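You operate a simulated robot arm through the tools that you are given. There is no shell and no other tool.

The job below is to be done with a simulated robot arm. You get a single attempt, and the scene is never put back.

## Task
Clamp the black link card and press its links shut with the tweezers.
Fine: lay it on the pad of the holder, turn the holder screw to tight, swing the holder arm to WORK, stand the tweezers back. Set down upright: tweezers.

It is judged by the outcome, as a careful person would: the job done as asked, and still so three seconds after it is handed in. It fails if anything else is knocked over, pushed out of place, dropped, spilled or broken.

## Robot
A 7-joint arm with a two-finger parallel gripper, fixed in place. Base frame: the origin is on the floor under the middle of its stand, x ahead of it, y to its left, z up; the work surface is at about z = 0.9. Lengths are in m, angles in rad, forces in N, time in s.
With the tool pointing down near the work surface it reaches from about 0.1 to 0.64 m from the base axis. Its first joint turns from -1.152 to 1.152 rad. Payload 1.57 kg.
The TCP is the grasp point between the finger pads, 0.03 m short of the fingertips. In the tool frame z runs along the fingers and y along their closing line. Largest opening 0.08 m; finger width 0.017, thickness 0.012; the body of the gripper, 0.04 by 0.082 m, starts 0.08 m behind the TCP.
Orientation is told as [roll, pitch, yaw] about the base's x, y, z axes, in that order, counted from this pose: with the fingers straight down and closing along the base's y, the tool's x points along the base's -x, its y along +y and its z along -z.

## Interface
- The arm moves only by the tool arm_command. Its argument "targets" is a list of rows, each an object of numbers (a shift or turn left out is 0, a gripper value left out holds the last): "tx", "ty", "tz": the shift along the tool's x, y, z in units of 30 mm (1.0 is 30 mm); "ax", "ay", "az": the turn, a rotation vector about the tool's x, y, z in units of 4 degrees (1.0 is 4 degrees); "claw": the gripper command, from -1 (shut) to 1 (fully open), values between in proportion. In form: [{"tx": .., "ty": .., "tz": .., "ax": .., "ay": .., "az": .., "claw": ..}, ...]. A call has 1 to 20 rows; each row shifts and turns the commanded pose from where the row before left it, along the tool's axes as they then stand. A call with a number of a shift or a turn outside -1 to 1 is refused whole. Each row takes 0.2 s and may step no farther than 0.05 m and 0.15 rad from the row before; otherwise, or with a gripper value out of range, the whole call is refused. Where a pose cannot be reached the arm comes as near as it can. A force on the tool above 40 N (or 10 N above the force at the start of the call, whichever is more), or a blocked arm, ends the call early, and 0.2 s more pass. The fingers move at their own pace (about 0.072 m/s each) and stop on an object; they squeeze with about 21 N. The grip force told is the motor's: it shows also when the fingers shut on nothing. Time passes only in rows, and 0.2 s behind the last, so rows that do not move let the fingers close. It gives the time, the measured TCP pose, the force on the tool (base axes), the opening and the grip force at its end, in the units of the frame above (readings bear some noise), with the torque about the TCP (base axes, N m) and any sound that the robot's microphone picked up, and new pictures: "views" is both (left out), scene, wrist or none.
- Cameras (640 x 400 px; columns grow to the right, rows downward): "scene" is fixed at [0.0634, 0.4355, 1.4321]; the picture's right is [-0.72, -0.70, 0.00], its down [-0.34, 0.35, -0.87] and it looks along [0.61, -0.62, -0.49] (base axes); focal length 323 px, centre (320, 200). "wrist" rides on the gripper at [0.072, -0.007, -0.122] in the tool frame; the picture's right is [0.09, 1.00, 0.00], its down [-0.84, 0.08, -0.54] and it looks along [-0.54, 0.05, 0.84] (tool axes); focal length 238 px, centre (320, 200). There is no depth. A picture from a camera that has moved, and an enlarged one, comes with that camera's place and axes in the base frame and with its lens.
- inspect(camera, box): a new picture of the part [left, top, right, bottom] of that camera's present view, enlarged. No time passes.
- job_done(): hands the job in; it is judged then, once.

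Nothing tells you positions but the pictures and the camera data. Unless the task says otherwise, let go and move clear before handing in.

The tools are called after "Request:" as a command line: name --argument value ..., lists and objects as JSON in quotes. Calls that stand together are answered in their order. arm_command: Moves the arm, as the interface text tells. Its arguments: {"type":"object","properties":{"targets":{"type":"array","items":{"type":"object","properties":{"tx":{"type":"number"},"ty":{"type":"number"},"tz":{"type":"number"},"ax":{"type":"number"},"ay":{"type":"number"},"az":{"type":"number"},"claw":{"type":"number"}}}},"views":{"type":"string","enum":["both","scene","wrist","none"]}},"required":["targets"]} The other tools are called the same way: inspect (camera, box) takes an enlarged picture of a part of a camera's view; job_done () hands the job in.

At the start:

```text
clock: 0.0
tcp_pos: [0.2918, 0.1233, 1.2993]
orientation: [0.0, -0.001, -0.001]
ft_force: [0.3, 0.5, -0.4]
ft_torque: [-0.05, -0.01, -0.01]
width: 0.08
finger_force: 0.0
```

scene: 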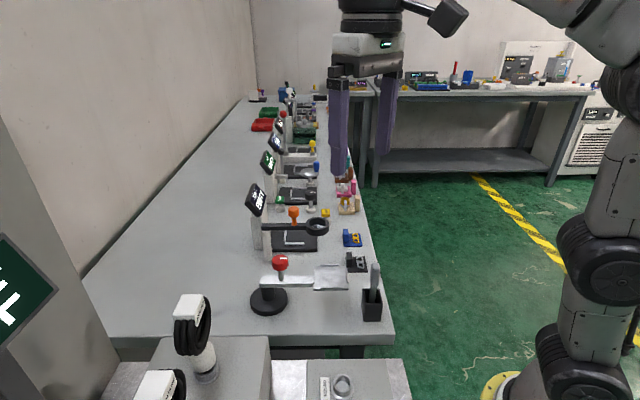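
wrist: 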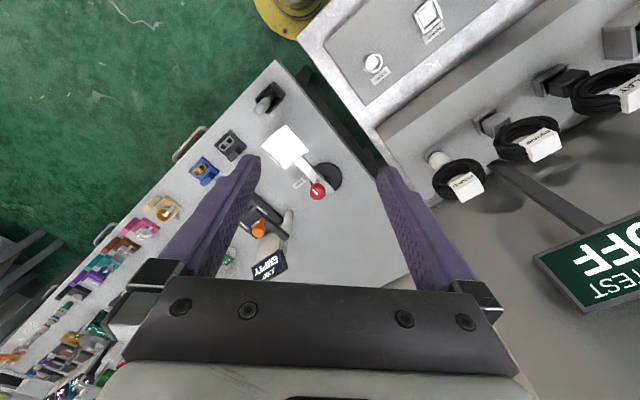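

I see a bench with a holder (red screw knob, a white pad/plate on an arm), a tweezers stand, link cards (black, blue, etc.) in a row. I'll look closer before moving.

Request:
inspect --camera "scene" --box '[220, 170, 400, 340]'

Request:
inspect --camera "wrist" --box '[160, 60, 400, 290]'

Request:
inspect --camera "scene" --box '[230, 80, 370, 230]'

```text
2.35 times, centred on (310, 255) of scene
camera zoom: at [0.0634, 0.4355, 1.4321], right [-0.72, -0.7, 0.0], down [-0.34, 0.35, -0.87], along [0.61, -0.62, -0.49], focal length 761 px, centre (344, 71)
```

zoom: 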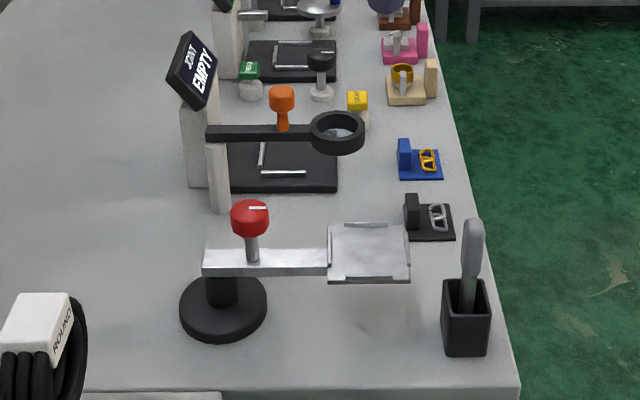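

```text
1.74 times, centred on (280, 175) of wrist
camera zoom: at [0.2214, 0.1174, 1.4195], right [-0.09, 1.0, 0.0], down [0.84, 0.08, 0.54], along [0.54, 0.05, -0.84], focal length 414 px, centre (390, 244)
```

zoom: 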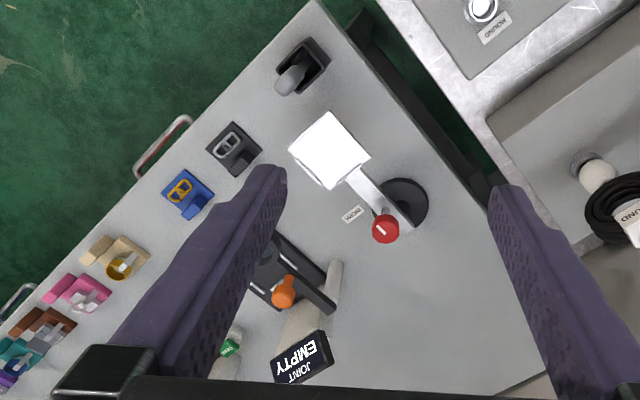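

```text
2.67 times, centred on (300, 155) of scene
camera zoom: at [0.0634, 0.4355, 1.4321], right [-0.72, -0.7, 0.0], down [-0.34, 0.35, -0.87], along [0.61, -0.62, -0.49], focal length 862 px, centre (373, 320)
```

zoom: 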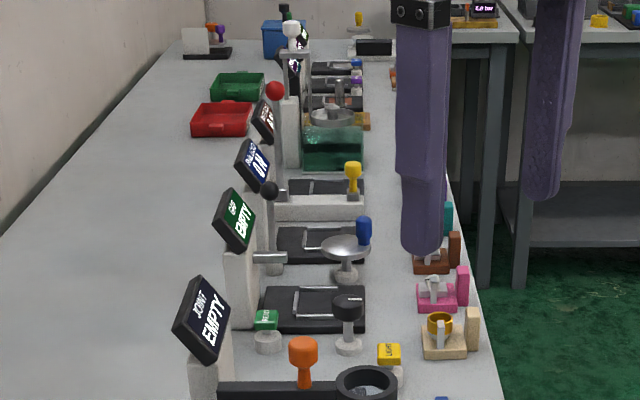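

The black holder base is near (0.485, 0.16), its red screw is near (0.47, 0.135), the pad is near (0.40, 0.06), and the black card is near (0.43, -0.07). The tweezers cup is near (0.31, 0.03), with the WORK label near (0.51, 0.09). I'll move lower for closer views before touching anything.

Request:
arm_command --targets '[{"tz": 1, "ty": -0.3}, {"tz": 1, "ty": -0.3}, {"tz": 1, "ty": -0.3}, {"tz": 1, "ty": -0.3}, {"tx": 0.5}, {}]'

```text
clock: 1.4
tcp_pos: [0.2765, 0.0874, 1.1788]
orientation: [-0.001, 0.0, 0.001]
ft_force: [0.1, 0.4, -0.4]
ft_torque: [-0.04, 0.01, 0.0]
width: 0.0799
finger_force: 0.0
camera wrist: at [0.2059, 0.0819, 1.2999], right [-0.09, 1.0, 0.0], down [0.84, 0.08, 0.54], along [0.54, 0.05, -0.84], focal length 238 px, centre (320, 200)
```

scene: 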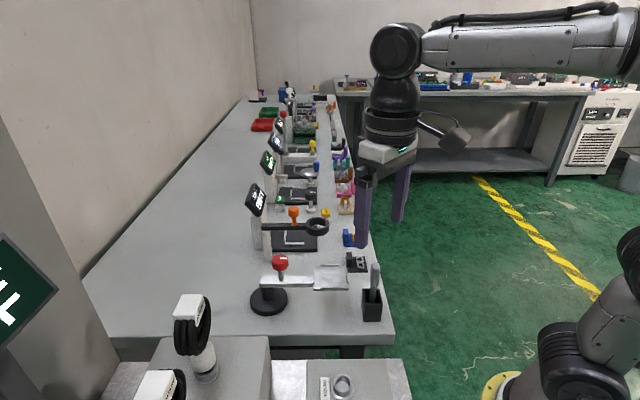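
wrist: 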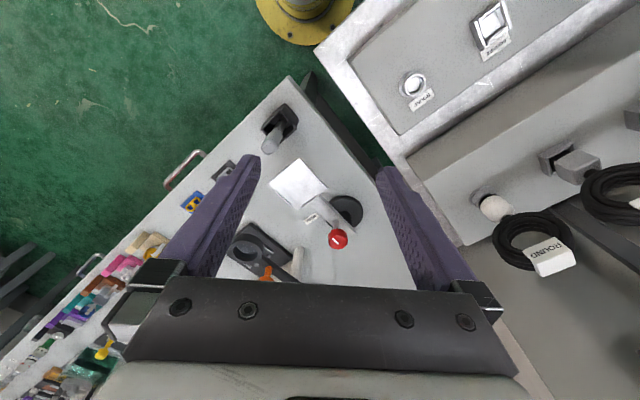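

Request:
inspect --camera "wrist" --box '[230, 90, 390, 190]'

Request:
inspect --camera "wrist" --box '[220, 180, 380, 280]'

Request:
inspect --camera "scene" --box '[330, 230, 400, 330]'

Request:
inspect --camera "scene" --box '[240, 240, 360, 320]'

```text
4.00 times, centred on (310, 140) of wrist
camera zoom: at [0.2059, 0.0819, 1.2999], right [-0.09, 1.0, 0.0], down [0.84, 0.08, 0.54], along [0.54, 0.05, -0.84], focal length 953 px, centre (360, 440)
```

zoom: 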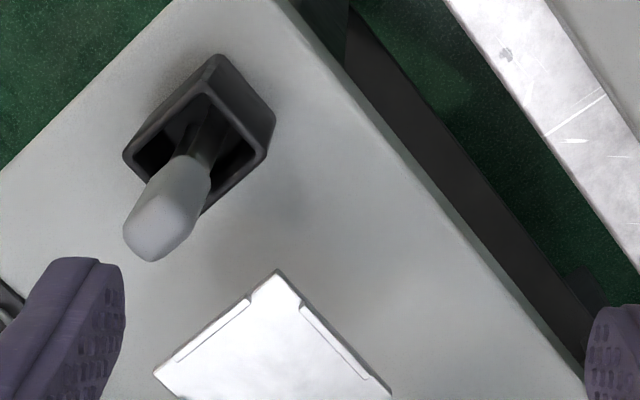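

```text
4.00 times, centred on (300, 230) of wrist
camera zoom: at [0.2059, 0.0819, 1.2999], right [-0.09, 1.0, 0.0], down [0.84, 0.08, 0.54], along [0.54, 0.05, -0.84], focal length 953 px, centre (400, 80)
```

zoom: 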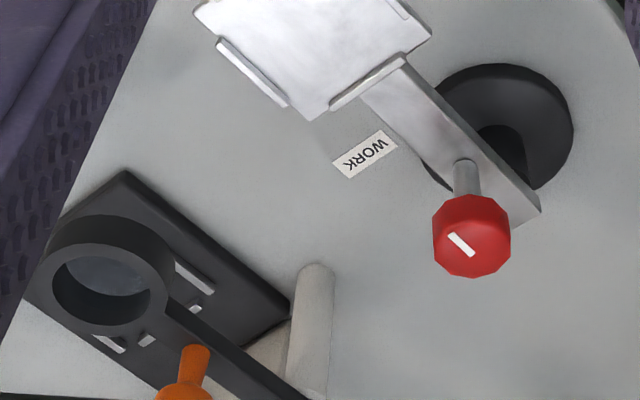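

```text
4.00 times, centred on (365, 280) of scene
camera zoom: at [0.0634, 0.4355, 1.4321], right [-0.72, -0.7, 0.0], down [-0.34, 0.35, -0.87], along [0.61, -0.62, -0.49], focal length 1293 px, centre (140, -120)
```

zoom: 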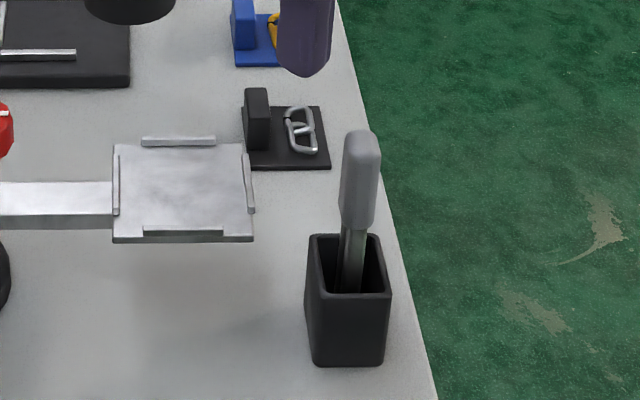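

```text
5.00 times, centred on (300, 280) of scene
camera zoom: at [0.0634, 0.4355, 1.4321], right [-0.72, -0.7, 0.0], down [-0.34, 0.35, -0.87], along [0.61, -0.62, -0.49], focal length 1617 px, centre (420, -200)
```

zoom: 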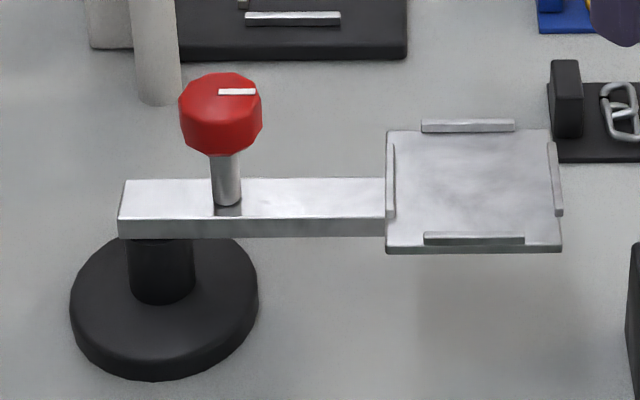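

The holder arm is a bar with a lipped pad about 6 cm above the table, currently pointing about -135° from its pivot near (0.491, 0.156). WORK sits at about -73°. Next I'll shift sideways to get a clear view of the black card.

Request:
arm_command --targets '[{"ty": -1}, {"ty": -1}, {"ty": -1}, {"ty": -1}, {"ty": -1}, {"tz": 0.5}]' --views "wrist"

Request:
inspect --camera "wrist" --box '[250, 130, 390, 230]'

Request:
inspect --camera "scene" --box '[250, 180, 390, 280]'

```text
clock: 2.8
tcp_pos: [0.2766, -0.0627, 1.163]
orientation: [-0.001, -0.003, 0.0]
ft_force: [0.5, 0.2, 0.1]
ft_torque: [-0.02, -0.03, -0.04]
width: 0.0801
finger_force: 0.1
camera wrist: at [0.2051, -0.0682, 1.2838], right [-0.09, 1.0, 0.0], down [0.84, 0.08, 0.54], along [0.54, 0.05, -0.84], focal length 238 px, centre (320, 200)
```

wrist: 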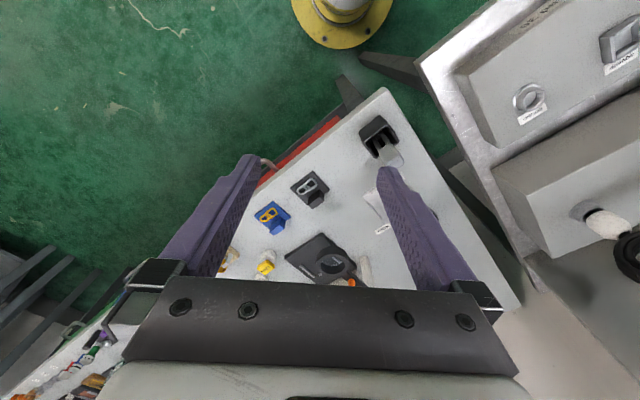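

```text
4.00 times, centred on (320, 180) of wrist
camera zoom: at [0.2051, -0.0682, 1.2838], right [-0.09, 1.0, 0.0], down [0.84, 0.08, 0.54], along [0.54, 0.05, -0.84], focal length 953 px, centre (320, 280)
```

zoom: 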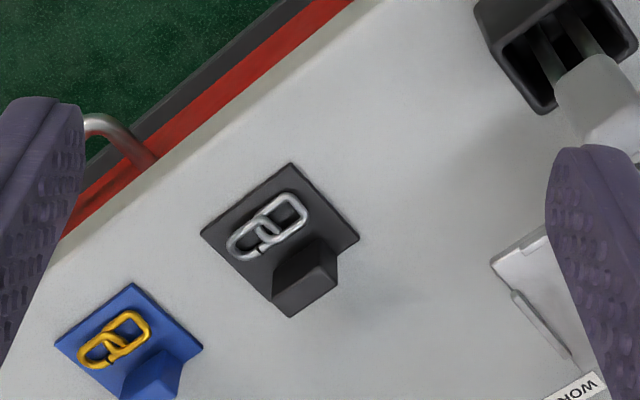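

```text
4.00 times, centred on (320, 230) of scene
camera zoom: at [0.0634, 0.4355, 1.4321], right [-0.72, -0.7, 0.0], down [-0.34, 0.35, -0.87], along [0.61, -0.62, -0.49], focal length 1293 px, centre (320, 80)
```

zoom: 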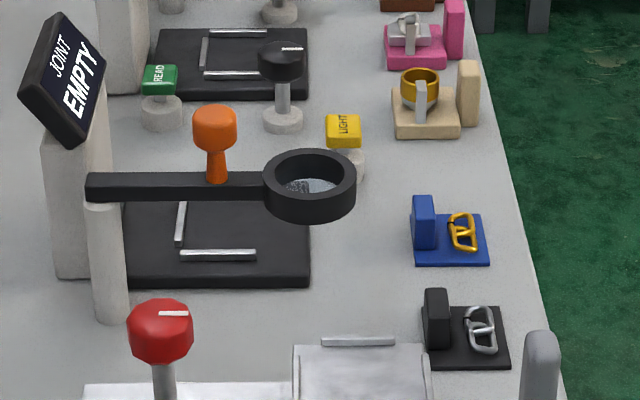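

The black card plate is centred near (0.426, -0.066), about 52 mm square, with a tab on its side toward the machine. I'll zoom in further to get the tab's geometry.

Request:
inspect --camera "wrist" --box '[294, 166, 346, 214]'

Request:
inspect --camera "scene" --box '[340, 245, 385, 275]'

Request:
inspect --camera "scene" --box '[350, 255, 400, 330]'

Request:
inspect --camera "wrist" --box '[350, 105, 420, 175]'

```text
8.33 times, centred on (320, 190) of wrist
camera zoom: at [0.2051, -0.0682, 1.2838], right [-0.09, 1.0, 0.0], down [0.84, 0.08, 0.54], along [0.54, 0.05, -0.84], focal length 1986 px, centre (320, 283)
```

zoom: 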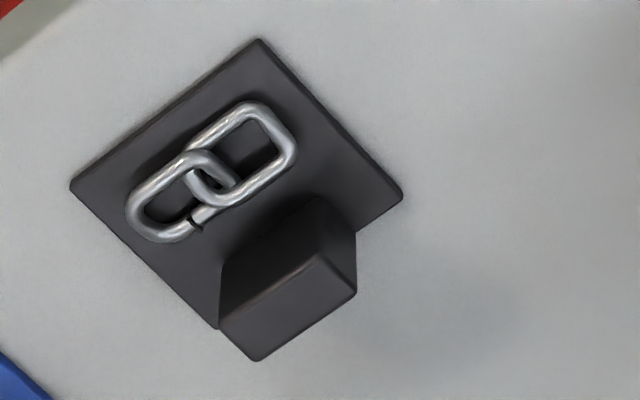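

```text
13.33 times, centred on (362, 260) of scene
camera zoom: at [0.0634, 0.4355, 1.4321], right [-0.72, -0.7, 0.0], down [-0.34, 0.35, -0.87], along [0.61, -0.62, -0.49], focal length 4311 px, centre (-247, -600)
```

zoom: 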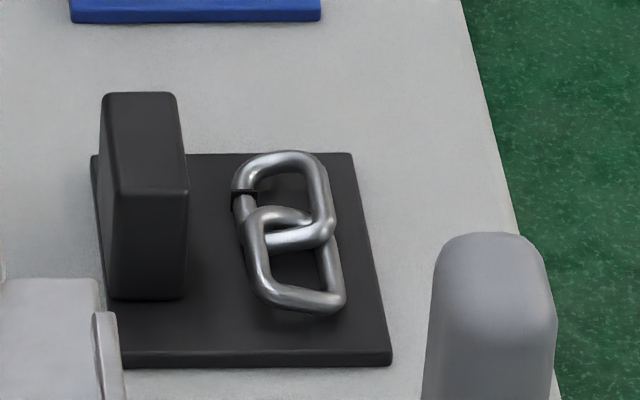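

```text
5.33 times, centred on (375, 292) of scene
camera zoom: at [0.0634, 0.4355, 1.4321], right [-0.72, -0.7, 0.0], down [-0.34, 0.35, -0.87], along [0.61, -0.62, -0.49], focal length 1724 px, centre (27, -293)
```

zoom: 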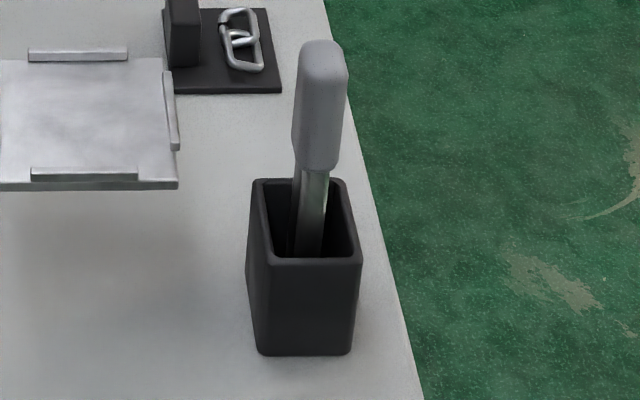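

```text
5.71 times, centred on (385, 140) of wrist
camera zoom: at [0.2051, -0.0682, 1.2838], right [-0.09, 1.0, 0.0], down [0.84, 0.08, 0.54], along [0.54, 0.05, -0.84], focal length 1362 px, centre (-51, 543)
```

zoom: 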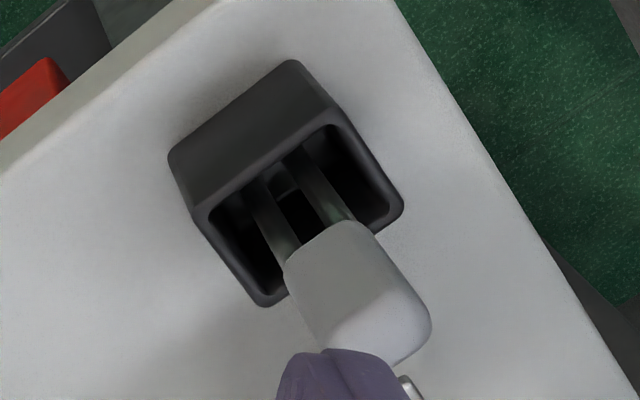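

The tab is about 14 × 27 × 27 mm with its top at about (0.442, -0.053, 0.93), and the card lies at 45°. I'll yaw the gripper +45° so it closes along the tab's long side, clear of the links, and hover above it.

Request:
arm_command --targets '[{"az": -1, "claw": 0.3}, {"az": -1}, {"az": -1}, {"az": -1}, {"az": -1}, {"az": -1}, {"az": -1}, {"az": -1}, {"az": -1}, {"az": -1}, {"az": -1}, {"az": -0.25}, {"tx": -1, "ty": -0.9}, {"tx": -1, "ty": -0.9}, {"tx": -1, "ty": -0.9}, {"tx": -1, "ty": -0.9, "tz": 0.5}, {"tx": -0.13, "ty": -0.07, "tz": 0.8}, {"tz": 0.8}]'

```text
clock: 6.6
tcp_pos: [0.4456, -0.0528, 1.1006]
orientation: [0.0, -0.002, 0.785]
ft_force: [-0.4, -0.4, -0.6]
ft_torque: [-0.04, 0.02, -0.02]
width: 0.052
finger_force: 0.0
camera wrist: at [0.3987, -0.1078, 1.2216], right [-0.77, 0.64, 0.0], down [0.54, 0.65, 0.54], along [0.35, 0.42, -0.84], focal length 238 px, centre (320, 200)
```

scene: 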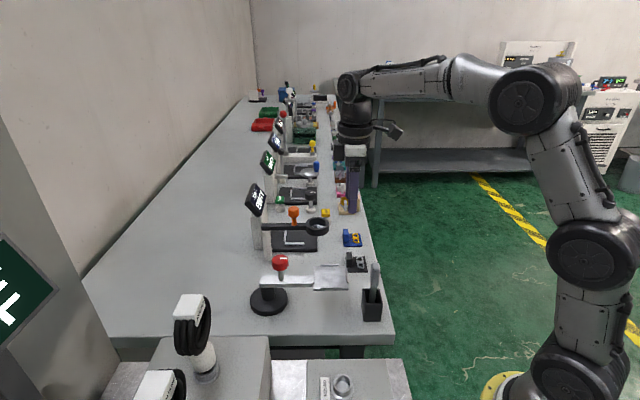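
wrist: 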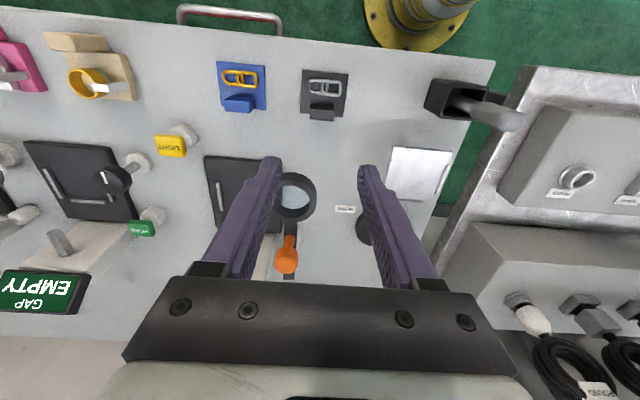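

Request:
inspect --camera "wrist" --box '[290, 60, 360, 130]'

Request:
inspect --camera "wrist" --box '[340, 130, 470, 260]'

Request:
inspect --camera "wrist" --box '[400, 60, 540, 140]'

```text
5.71 times, centred on (325, 95) of wrist
camera zoom: at [0.3987, -0.1078, 1.2216], right [-0.77, 0.64, 0.0], down [0.54, 0.65, 0.54], along [0.35, 0.42, -0.84], focal length 1362 px, centre (291, 800)
```

zoom: 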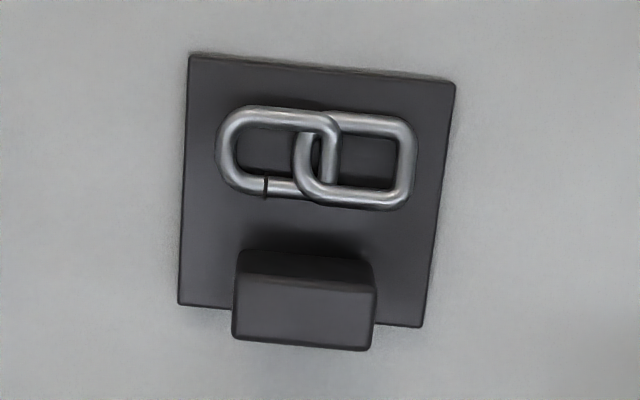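

```text
3.08 times, centred on (405, 195) of wrist
camera zoom: at [0.3987, -0.1078, 1.2216], right [-0.77, 0.64, 0.0], down [0.54, 0.65, 0.54], along [0.35, 0.42, -0.84], focal length 733 px, centre (58, 215)
```

zoom: 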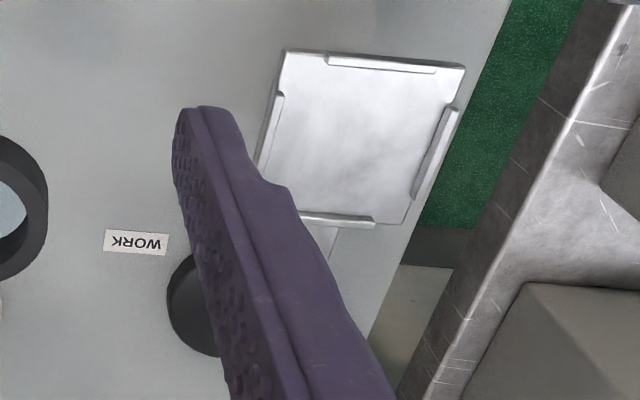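

```text
4.57 times, centred on (470, 100) of wrist
camera zoom: at [0.3987, -0.1078, 1.2216], right [-0.77, 0.64, 0.0], down [0.54, 0.65, 0.54], along [0.35, 0.42, -0.84], focal length 1090 px, centre (-366, 657)
```

zoom: 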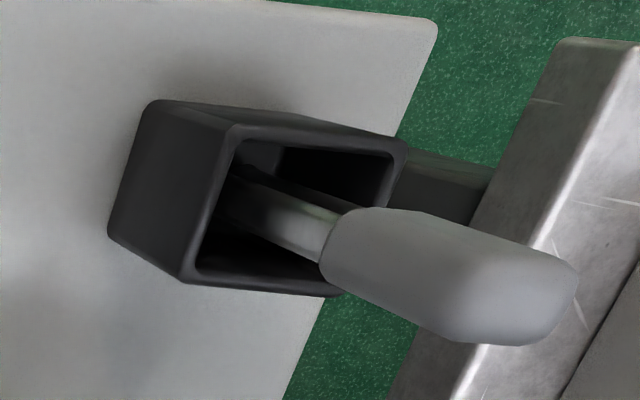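

Request:
arm_command --targets '[{"tx": 0.15, "ty": 0.08, "tz": 0.9}, {"tz": 0.9}, {"tz": 0.9}, {"tz": 0.9}, {}]' --views "wrist"

Request:
inspect --camera "wrist" --box '[240, 20, 400, 180]'

Request:
inspect --camera "scene" --box '[320, 200, 400, 280]'

```text
clock: 7.8
tcp_pos: [0.4388, -0.0542, 0.9897]
orientation: [0.0, 0.0, 0.787]
ft_force: [-0.2, 0.6, 0.1]
ft_torque: [0.02, -0.02, 0.06]
width: 0.052
finger_force: 0.0
camera wrist: at [0.3941, -0.1095, 1.1113], right [-0.77, 0.64, 0.0], down [0.54, 0.65, 0.54], along [0.35, 0.42, -0.84], focal length 238 px, centre (320, 200)
```

wrist: 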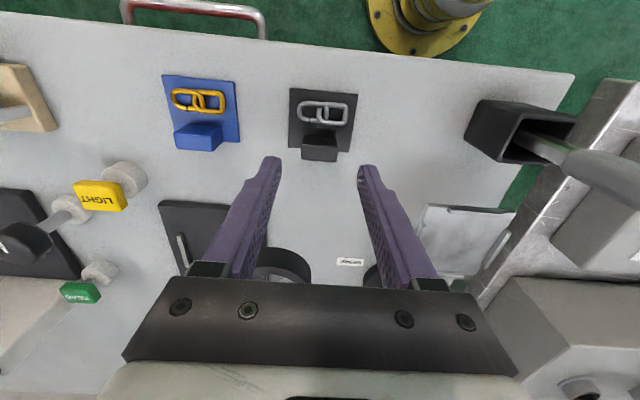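

```text
2.50 times, centred on (320, 100) of wrist
camera zoom: at [0.3941, -0.1095, 1.1113], right [-0.77, 0.64, 0.0], down [0.54, 0.65, 0.54], along [0.35, 0.42, -0.84], focal length 596 px, centre (320, 450)
```

zoom: 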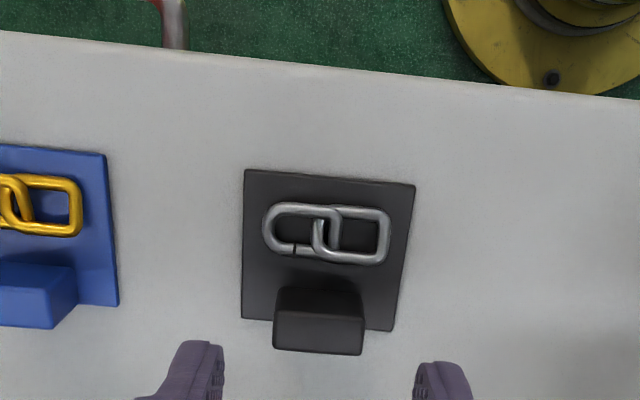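

```text
5.00 times, centred on (360, 240) of scene
camera zoom: at [0.0634, 0.4355, 1.4321], right [-0.72, -0.7, 0.0], down [-0.34, 0.35, -0.87], along [0.61, -0.62, -0.49], focal length 1617 px, centre (120, 0)
```

zoom: 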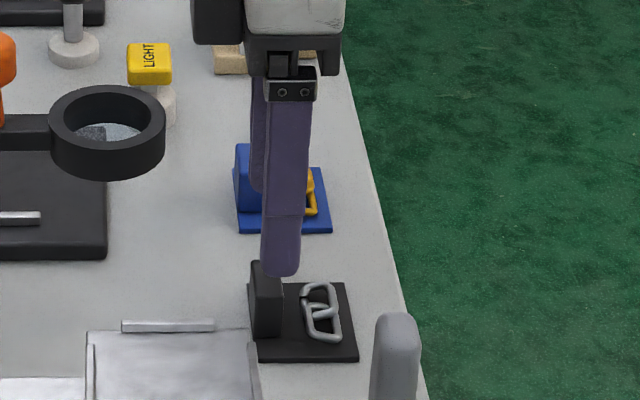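

The gripper sits over the tab within a couple of millimetres and the fingers straddle its ends. I'll descend so the fingertips stop just above the plate, then close.

Request:
arm_command --targets '[{"tx": -0.05, "tz": 0.5}, {"tz": 0.5}, {"tz": 0.5}, {}]' --views "both"

Request:
inspect --camera "scene" --box '[330, 230, 390, 280]'

Request:
inspect --camera "wrist" --box '[240, 100, 400, 220]'

```text
clock: 8.8
tcp_pos: [0.4384, -0.053, 0.9478]
orientation: [0.0, 0.002, 0.784]
ft_force: [-0.1, -0.4, -0.5]
ft_torque: [0.0, 0.03, -0.03]
width: 0.052
finger_force: 0.1
camera wrist: at [0.3941, -0.1085, 1.0688], right [-0.77, 0.64, 0.0], down [0.54, 0.65, 0.54], along [0.35, 0.42, -0.84], focal length 238 px, centre (320, 200)
```

scene: 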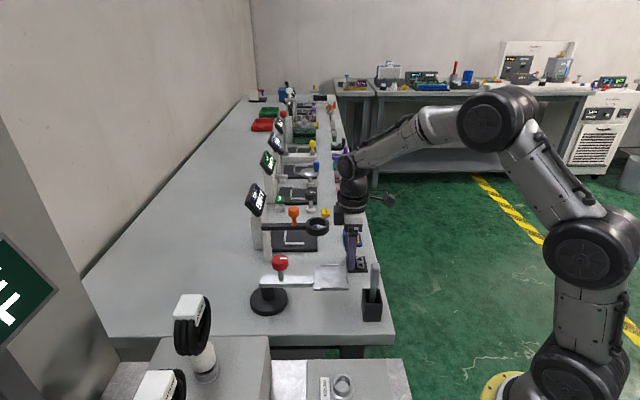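
wrist: 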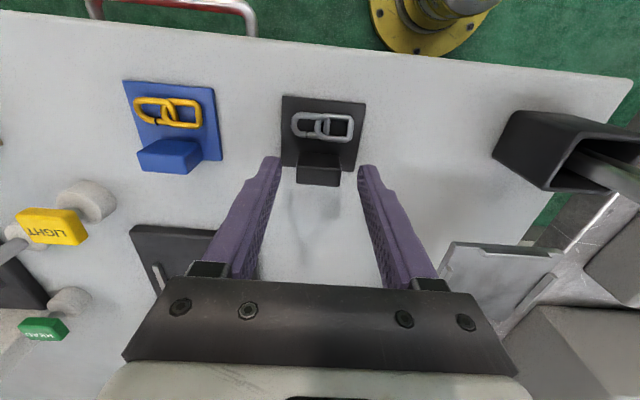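

```text
8.00 times, centred on (360, 255) of scene
camera zoom: at [0.0634, 0.4355, 1.4321], right [-0.72, -0.7, 0.0], down [-0.34, 0.35, -0.87], along [0.61, -0.62, -0.49], focal length 2587 px, centre (0, -240)
```

zoom: 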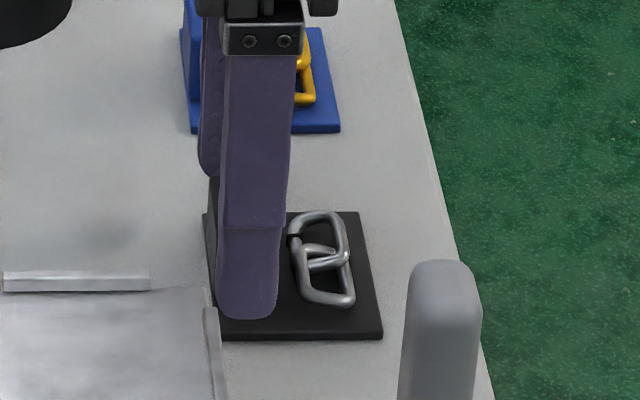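

```text
3.33 times, centred on (320, 160) of wrist
camera zoom: at [0.3941, -0.1085, 1.0688], right [-0.77, 0.64, 0.0], down [0.54, 0.65, 0.54], along [0.35, 0.42, -0.84], focal length 794 px, centre (320, 333)
```

zoom: 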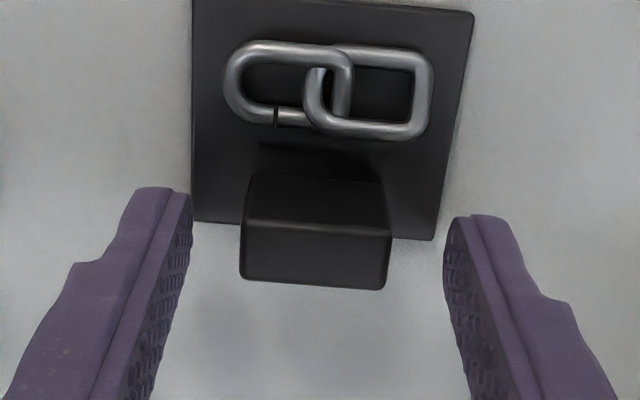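

The fingers are aligned with the tab ends. I'll go down 3 mm more and close.

Request:
arm_command --targets '[{"tz": 0.1}, {"claw": -1}, {"claw": -1}, {"claw": -1}, {"claw": -1}]' --views "wrist"

Request:
inspect --camera "scene" --box '[330, 230, 390, 280]'

```text
clock: 10.0
tcp_pos: [0.4393, -0.053, 0.9454]
orientation: [-0.001, -0.002, 0.786]
ft_force: [0.6, -0.1, -0.1]
ft_torque: [0.0, 0.01, -0.03]
width: 0.0289
finger_force: 21.6
camera wrist: at [0.394, -0.1085, 1.0658], right [-0.77, 0.64, 0.0], down [0.54, 0.65, 0.54], along [0.35, 0.42, -0.84], focal length 238 px, centre (320, 200)
```

wrist: 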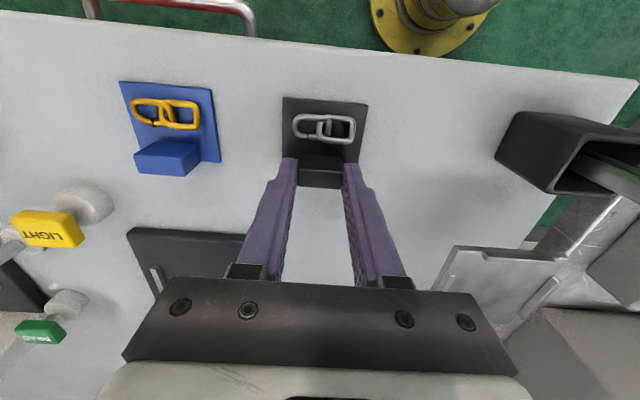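

```text
8.00 times, centred on (360, 255) of scene
camera zoom: at [0.0634, 0.4355, 1.4321], right [-0.72, -0.7, 0.0], down [-0.34, 0.35, -0.87], along [0.61, -0.62, -0.49], focal length 2587 px, centre (0, -240)
```

zoom: 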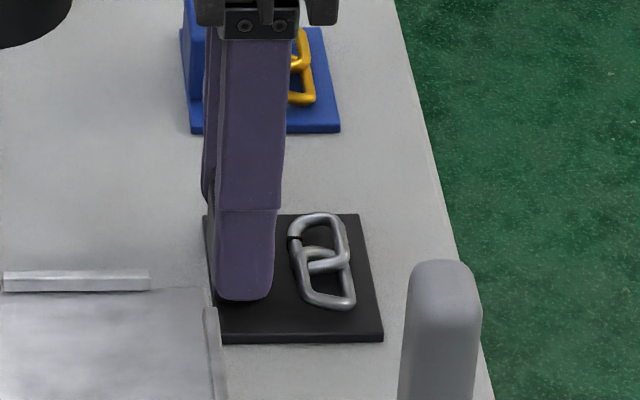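

The tab is held at 28.9 mm opening. Next I'll lift the card clear.

Request:
arm_command --targets '[{"tz": -0.5}, {"tz": -1}, {"tz": -1}, {"tz": -1}, {"tz": -0.5}, {}]'

Request:
inspect --camera "wrist" --box '[270, 80, 370, 200]'

```text
clock: 11.4
tcp_pos: [0.4395, -0.0537, 1.0655]
orientation: [0.001, 0.0, 0.786]
ft_force: [-0.7, 0.2, 0.0]
ft_torque: [-0.05, 0.02, 0.01]
width: 0.0291
finger_force: 21.1
camera wrist: at [0.393, -0.1078, 1.1859], right [-0.77, 0.64, 0.0], down [0.54, 0.65, 0.54], along [0.35, 0.42, -0.84], focal length 238 px, centre (320, 200)
```

scene: 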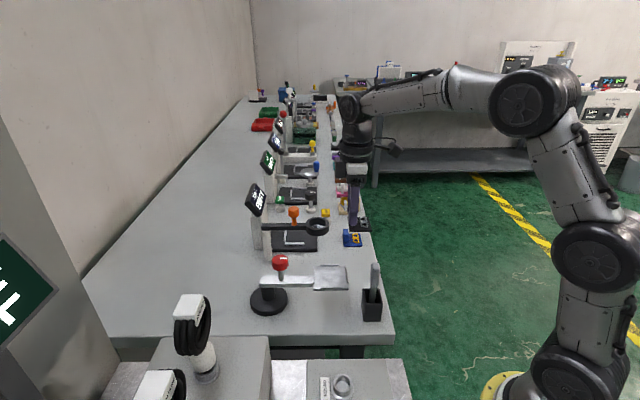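
wrist: 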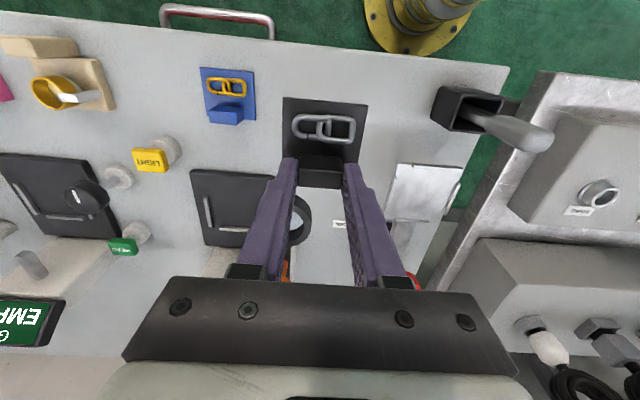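

```text
3.33 times, centred on (320, 140) of wrist
camera zoom: at [0.393, -0.1078, 1.1859], right [-0.77, 0.64, 0.0], down [0.54, 0.65, 0.54], along [0.35, 0.42, -0.84], focal length 794 px, centre (320, 400)
```

zoom: 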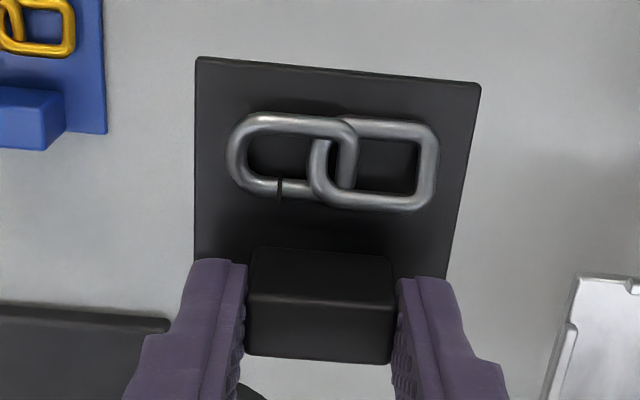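

The card is held squarely: its centre is about 16 mm along tool +x from the TCP, and it's about 54 mm wide. Next I'll carry it to hover over the pad and check alignment.

Request:
arm_command --targets '[{"tx": -0.3, "ty": 0.5}, {"tx": -0.6, "ty": 0.95}, {"tx": -0.6, "ty": 0.95}, {"tx": -0.57, "ty": 0.92}, {"tx": -0.3, "ty": 0.5}, {}, {}]'

Request:
inspect --camera "wrist" --box '[240, 60, 400, 200]'

Request:
inspect --camera "scene" --box '[270, 220, 370, 300]'

```text
clock: 13.0
tcp_pos: [0.4079, 0.0793, 1.0636]
orientation: [0.002, 0.0, 0.785]
ft_force: [0.4, -0.1, 0.4]
ft_torque: [0.0, 0.03, 0.02]
width: 0.0292
finger_force: 21.3
camera wrist: at [0.3624, 0.0243, 1.1844], right [-0.77, 0.64, 0.0], down [0.54, 0.65, 0.54], along [0.35, 0.42, -0.84], focal length 238 px, centre (320, 200)
```

scene: 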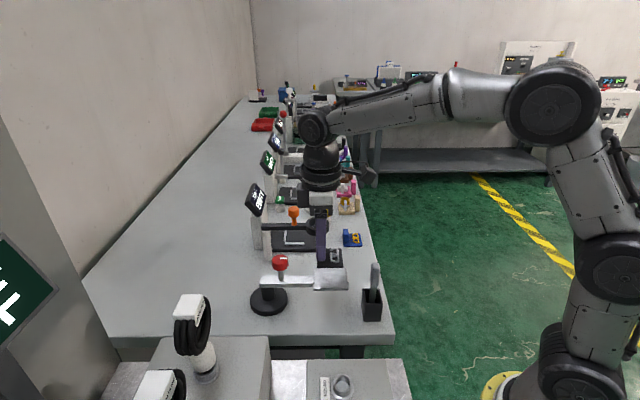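
wrist: 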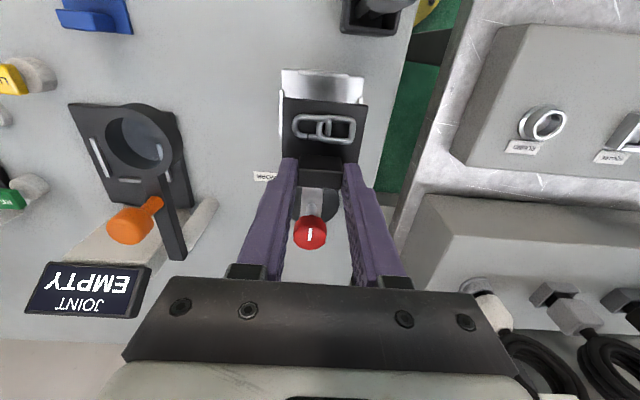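

```text
2.86 times, centred on (320, 130) of wrist
camera zoom: at [0.3624, 0.0243, 1.1844], right [-0.77, 0.64, 0.0], down [0.54, 0.65, 0.54], along [0.35, 0.42, -0.84], focal length 681 px, centre (320, 400)
```

zoom: 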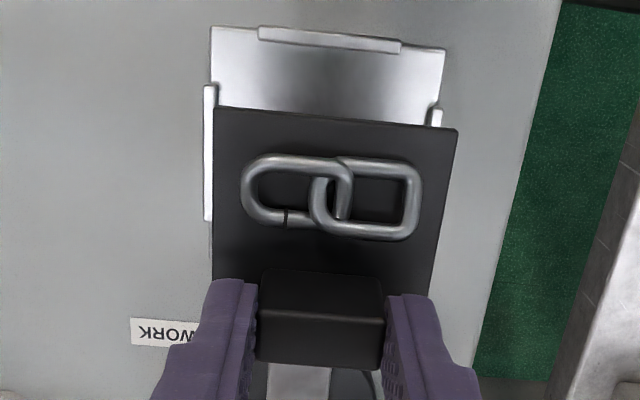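

```text
5.00 times, centred on (320, 260) of scene
camera zoom: at [0.0634, 0.4355, 1.4321], right [-0.72, -0.7, 0.0], down [-0.34, 0.35, -0.87], along [0.61, -0.62, -0.49], focal length 1617 px, centre (320, -100)
```

zoom: 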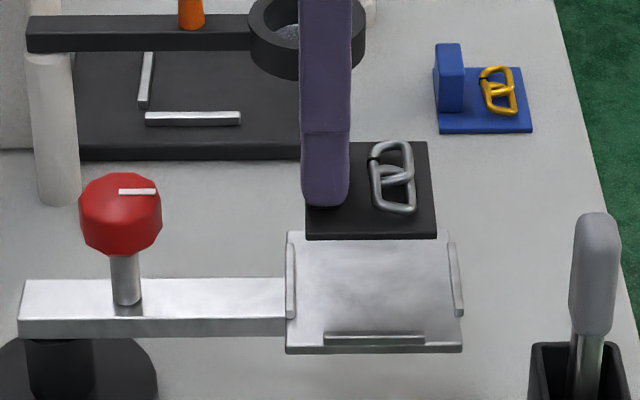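

The card is nearly centred over the pad: the images call for about +2 mm along tool x and -2.5 mm along tool y. I'll correct that and lower to about 1 cm above the pad.

Request:
arm_command --targets '[{"tx": 0.075, "ty": -0.08, "tz": 0.4}, {"tz": 0.5}, {"tz": 0.5}, {}, {}]' --views "both"

Request:
inspect --camera "wrist" --box '[240, 60, 400, 200]'

Request:
inspect --camera "scene" --box '[290, 230, 370, 300]'

```text
clock: 14.2
tcp_pos: [0.4074, 0.076, 1.0227]
orientation: [0.001, 0.0, 0.784]
ft_force: [-0.2, 0.0, -1.2]
ft_torque: [0.0, 0.03, 0.01]
width: 0.0291
finger_force: 20.6
camera wrist: at [0.3628, 0.0209, 1.1443], right [-0.77, 0.64, 0.0], down [0.54, 0.65, 0.54], along [0.35, 0.42, -0.84], focal length 238 px, centre (320, 200)
```

scene: 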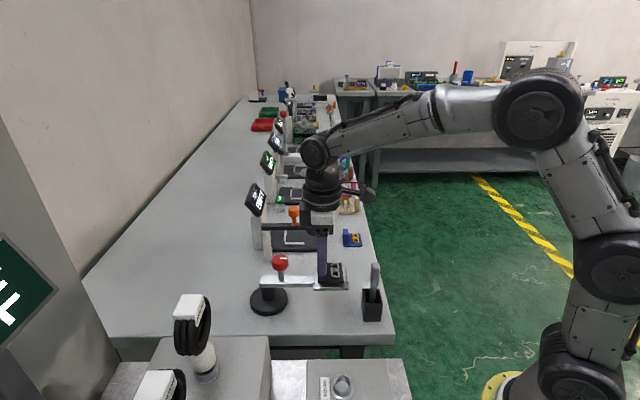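
wrist: 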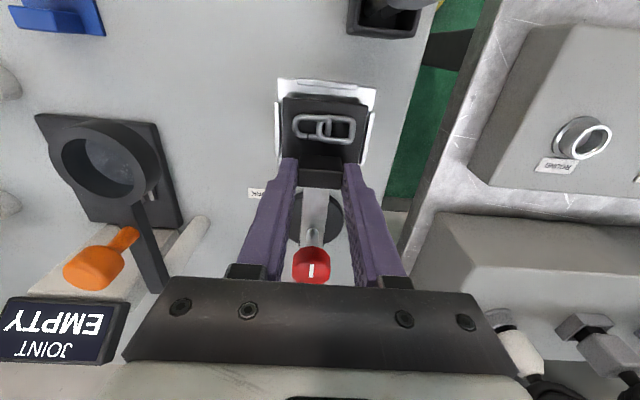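

```text
2.86 times, centred on (320, 130) of wrist
camera zoom: at [0.3628, 0.0209, 1.1443], right [-0.77, 0.64, 0.0], down [0.54, 0.65, 0.54], along [0.35, 0.42, -0.84], focal length 681 px, centre (320, 400)
```

zoom: 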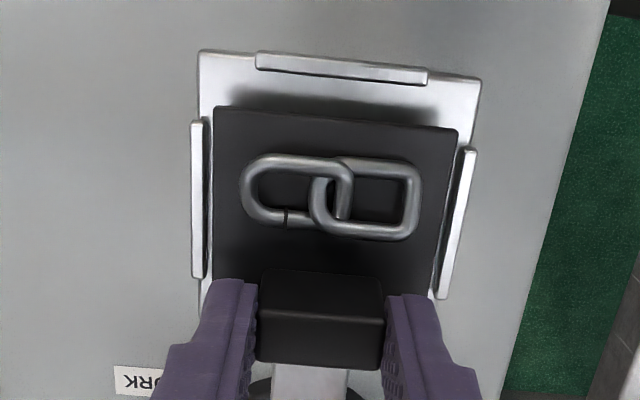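

```text
5.71 times, centred on (330, 265) of scene
camera zoom: at [0.0634, 0.4355, 1.4321], right [-0.72, -0.7, 0.0], down [-0.34, 0.35, -0.87], along [0.61, -0.62, -0.49], focal length 1848 px, centre (263, -171)
```

zoom: 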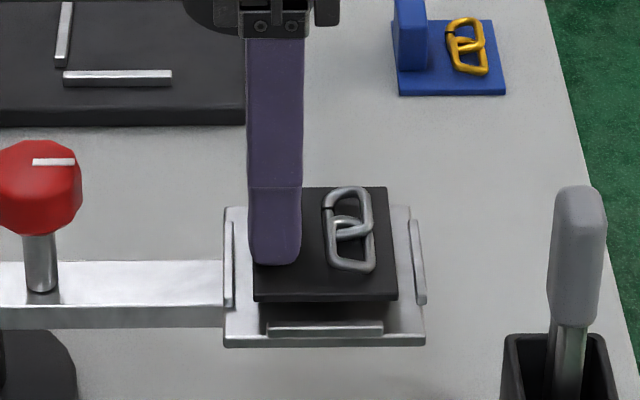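

The card is centred over the pad, inside all four lips. I'll lower in small steps and watch the force.

Request:
arm_command --targets '[{"tz": 0.15}, {"tz": 0.1}, {"tz": 0.08}, {}]' --views "none"

Request:
inspect --camera "scene" --box '[290, 230, 370, 300]'

```text
clock: 15.2
tcp_pos: [0.4092, 0.0748, 1.0127]
orientation: [-0.003, -0.001, 0.784]
ft_force: [-1.6, 0.0, 9.2]
ft_torque: [-0.14, 0.25, -0.01]
width: 0.0289
finger_force: 20.7
```

```text
5.71 times, centred on (330, 265) of scene
camera zoom: at [0.0633, 0.4354, 1.4322], right [-0.72, -0.7, 0.0], down [-0.34, 0.35, -0.87], along [0.61, -0.62, -0.49], focal length 1848 px, centre (263, -171)
```

zoom: 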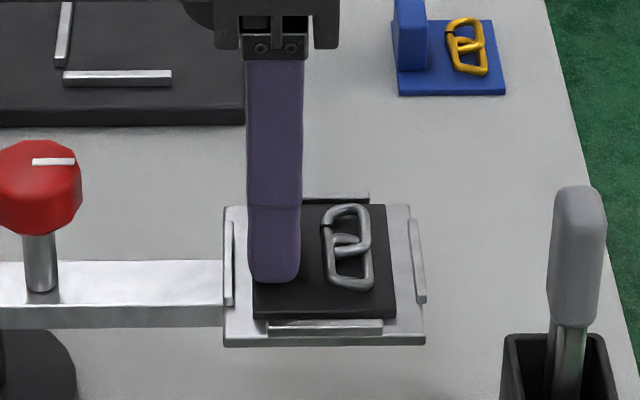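

Contact is at 9 N and the card sits flat within the lips. I'll open a little and rise straight up.

Request:
arm_command --targets '[{"tz": -0.03, "claw": -0.1}, {"claw": 0.1}, {"claw": 0.1}, {"tz": -0.5}, {"tz": -1}, {"tz": -1}, {"tz": -0.5}, {}]' --views "both"

Request:
inspect --camera "scene" --box '[250, 230, 370, 320]'

Request:
inspect --camera "wrist" --box '[240, 60, 400, 240]'

```text
clock: 17.0
tcp_pos: [0.4074, 0.0743, 1.1037]
orientation: [0.001, 0.002, 0.785]
ft_force: [1.2, 0.1, -0.9]
ft_torque: [0.0, -0.04, -0.01]
width: 0.0441
finger_force: 0.1
camera wrist: at [0.3621, 0.019, 1.2244], right [-0.77, 0.64, 0.0], down [0.54, 0.65, 0.54], along [0.35, 0.42, -0.84], focal length 238 px, centre (320, 200)
```

scene: 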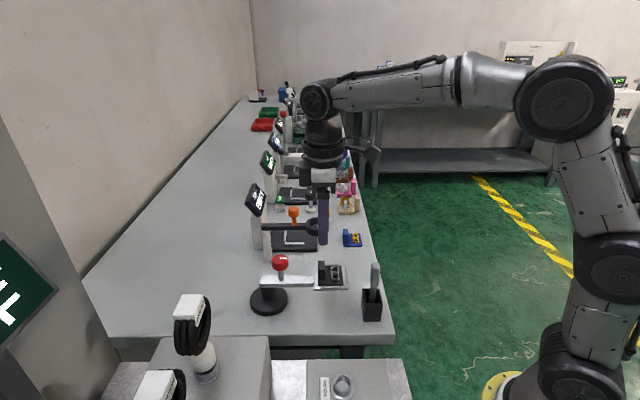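
wrist: 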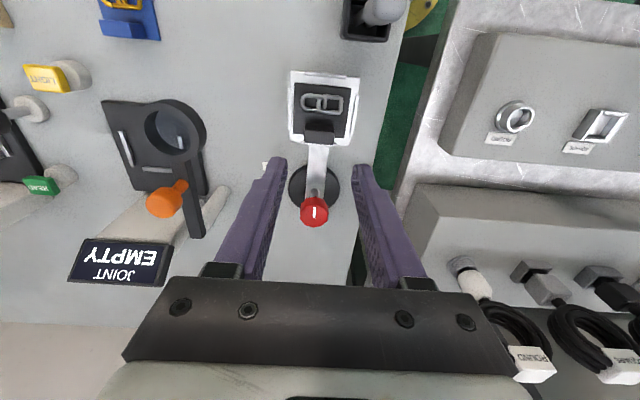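

```text
4.44 times, centred on (310, 275) of scene
camera zoom: at [0.0634, 0.4355, 1.4321], right [-0.72, -0.7, 0.0], down [-0.34, 0.35, -0.87], along [0.61, -0.62, -0.49], focal length 1437 px, centre (364, -133)
```

zoom: 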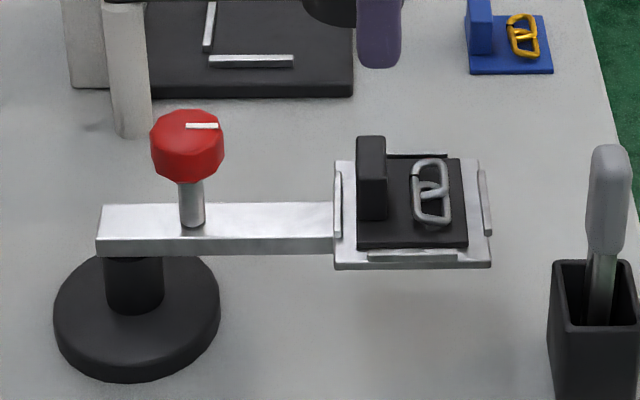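

```text
2.22 times, centred on (320, 150) of wrist
camera zoom: at [0.3621, 0.019, 1.2244], right [-0.77, 0.64, 0.0], down [0.54, 0.65, 0.54], along [0.35, 0.42, -0.84], focal length 530 px, centre (320, 311)
```

zoom: 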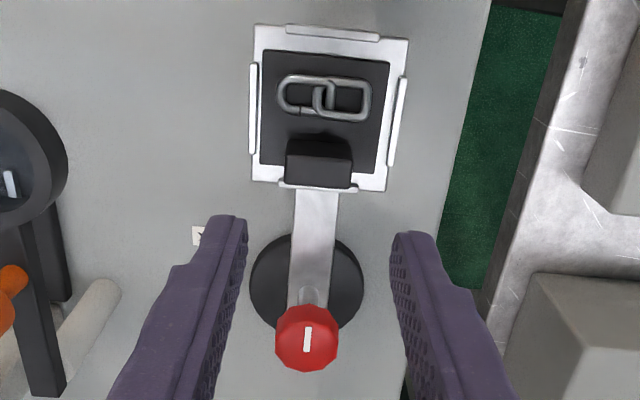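

The card lies flat inside the pad lips. Next is the screw: the red knob is near (0.468, 0.137), its top at about z 1.012, with the white mark pointing toward the pad. I'll check for markings.

Request:
inspect --camera "wrist" --box '[285, 130, 345, 235]'

Request:
inspect --camera "scene" --box '[255, 245, 305, 300]'

```text
3.81 times, centred on (315, 182) of wrist
camera zoom: at [0.3621, 0.019, 1.2244], right [-0.77, 0.64, 0.0], down [0.54, 0.65, 0.54], along [0.35, 0.42, -0.84], focal length 908 px, centre (339, 267)
```

zoom: 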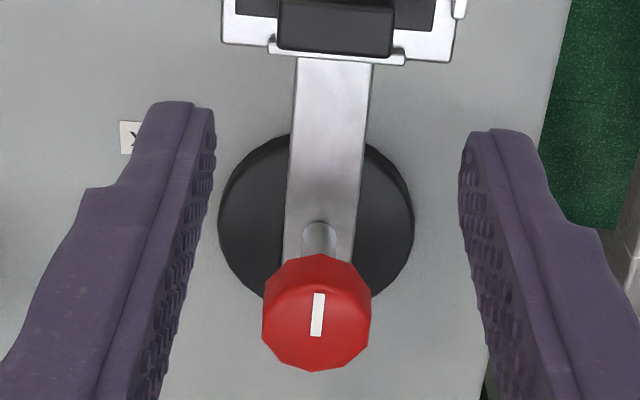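

```text
7.27 times, centred on (280, 272) of scene
camera zoom: at [0.0634, 0.4355, 1.4321], right [-0.72, -0.7, 0.0], down [-0.34, 0.35, -0.87], along [0.61, -0.62, -0.49], focal length 2352 px, centre (611, -327)
```

zoom: 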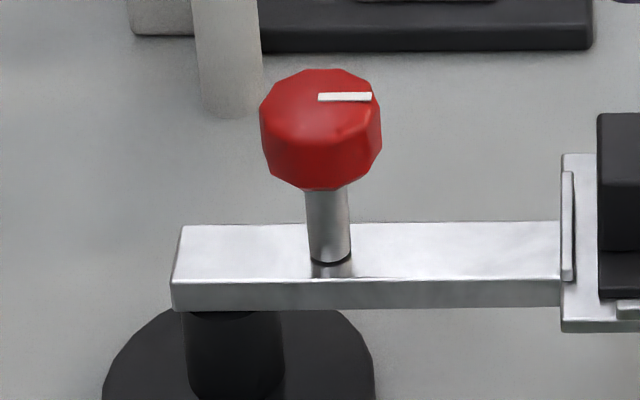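

No tight mark is visible, so I'll turn clockwise to the stop. I'll move over the knob first, and yaw further positive to leave room for a long clockwise turn.

Request:
arm_command --targets '[{"tx": -0.9, "claw": 0.5}, {"tx": -1}, {"tx": -1, "ty": 0.05}, {"az": -1}, {"az": -1}, {"az": -1}, {"az": -1}, {"az": -1}, {"az": -1}, {"az": -1}, {"az": -1}, {"az": -1}, {"az": -1}, {"az": -1}, {"az": -0.25}, {}, {}]' --views "both"

```text
clock: 20.6
tcp_pos: [0.47, 0.1369, 1.1035]
orientation: [0.001, 0.0, 1.572]
ft_force: [0.7, 0.0, 0.4]
ft_torque: [-0.03, 0.01, -0.03]
width: 0.0599
finger_force: 0.0
camera wrist: at [0.4775, 0.0658, 1.2249], right [-1.0, -0.09, 0.0], down [-0.08, 0.84, 0.54], along [-0.05, 0.54, -0.84], focal length 238 px, centre (320, 200)
```

scene: 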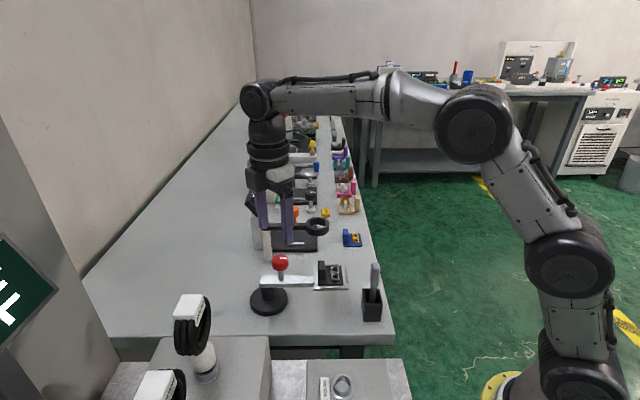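
wrist: 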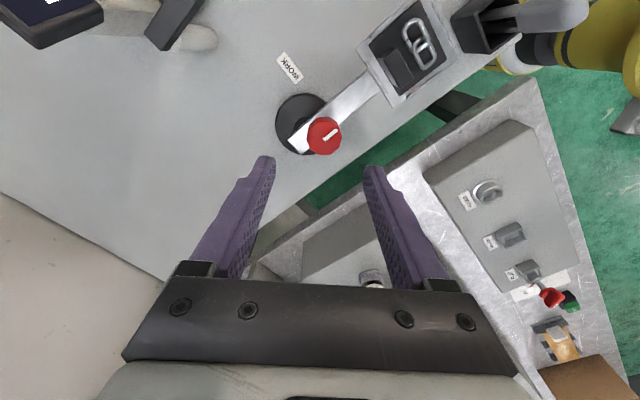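

Request:
inspect --camera "wrist" --box '[270, 90, 370, 170]'

Request:
inspect --camera "scene" --box '[240, 190, 340, 300]'

```text
5.00 times, centred on (320, 130) of wrist
camera zoom: at [0.4775, 0.0658, 1.2249], right [-1.0, -0.09, 0.0], down [-0.08, 0.84, 0.54], along [-0.05, 0.54, -0.84], focal length 1192 px, centre (320, 550)
```

zoom: 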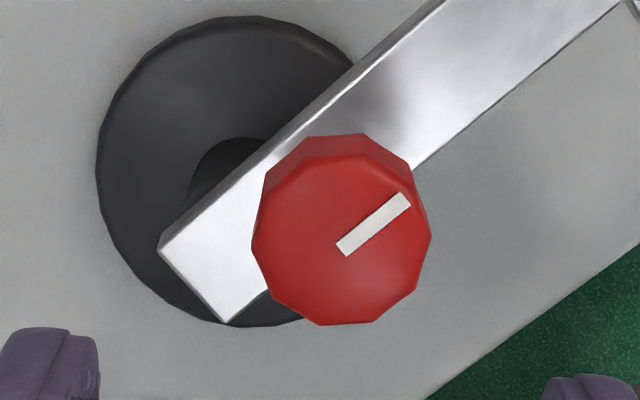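

```text
3.64 times, centred on (290, 245) of scene
camera zoom: at [0.0634, 0.4355, 1.4321], right [-0.72, -0.7, 0.0], down [-0.34, 0.35, -0.87], along [0.61, -0.62, -0.49], focal length 1176 px, centre (429, 36)
```

zoom: 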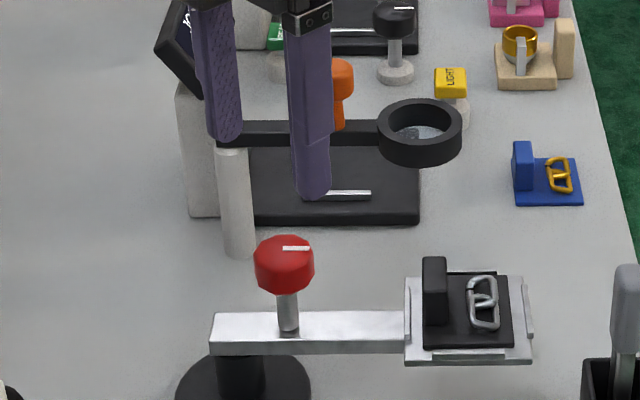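

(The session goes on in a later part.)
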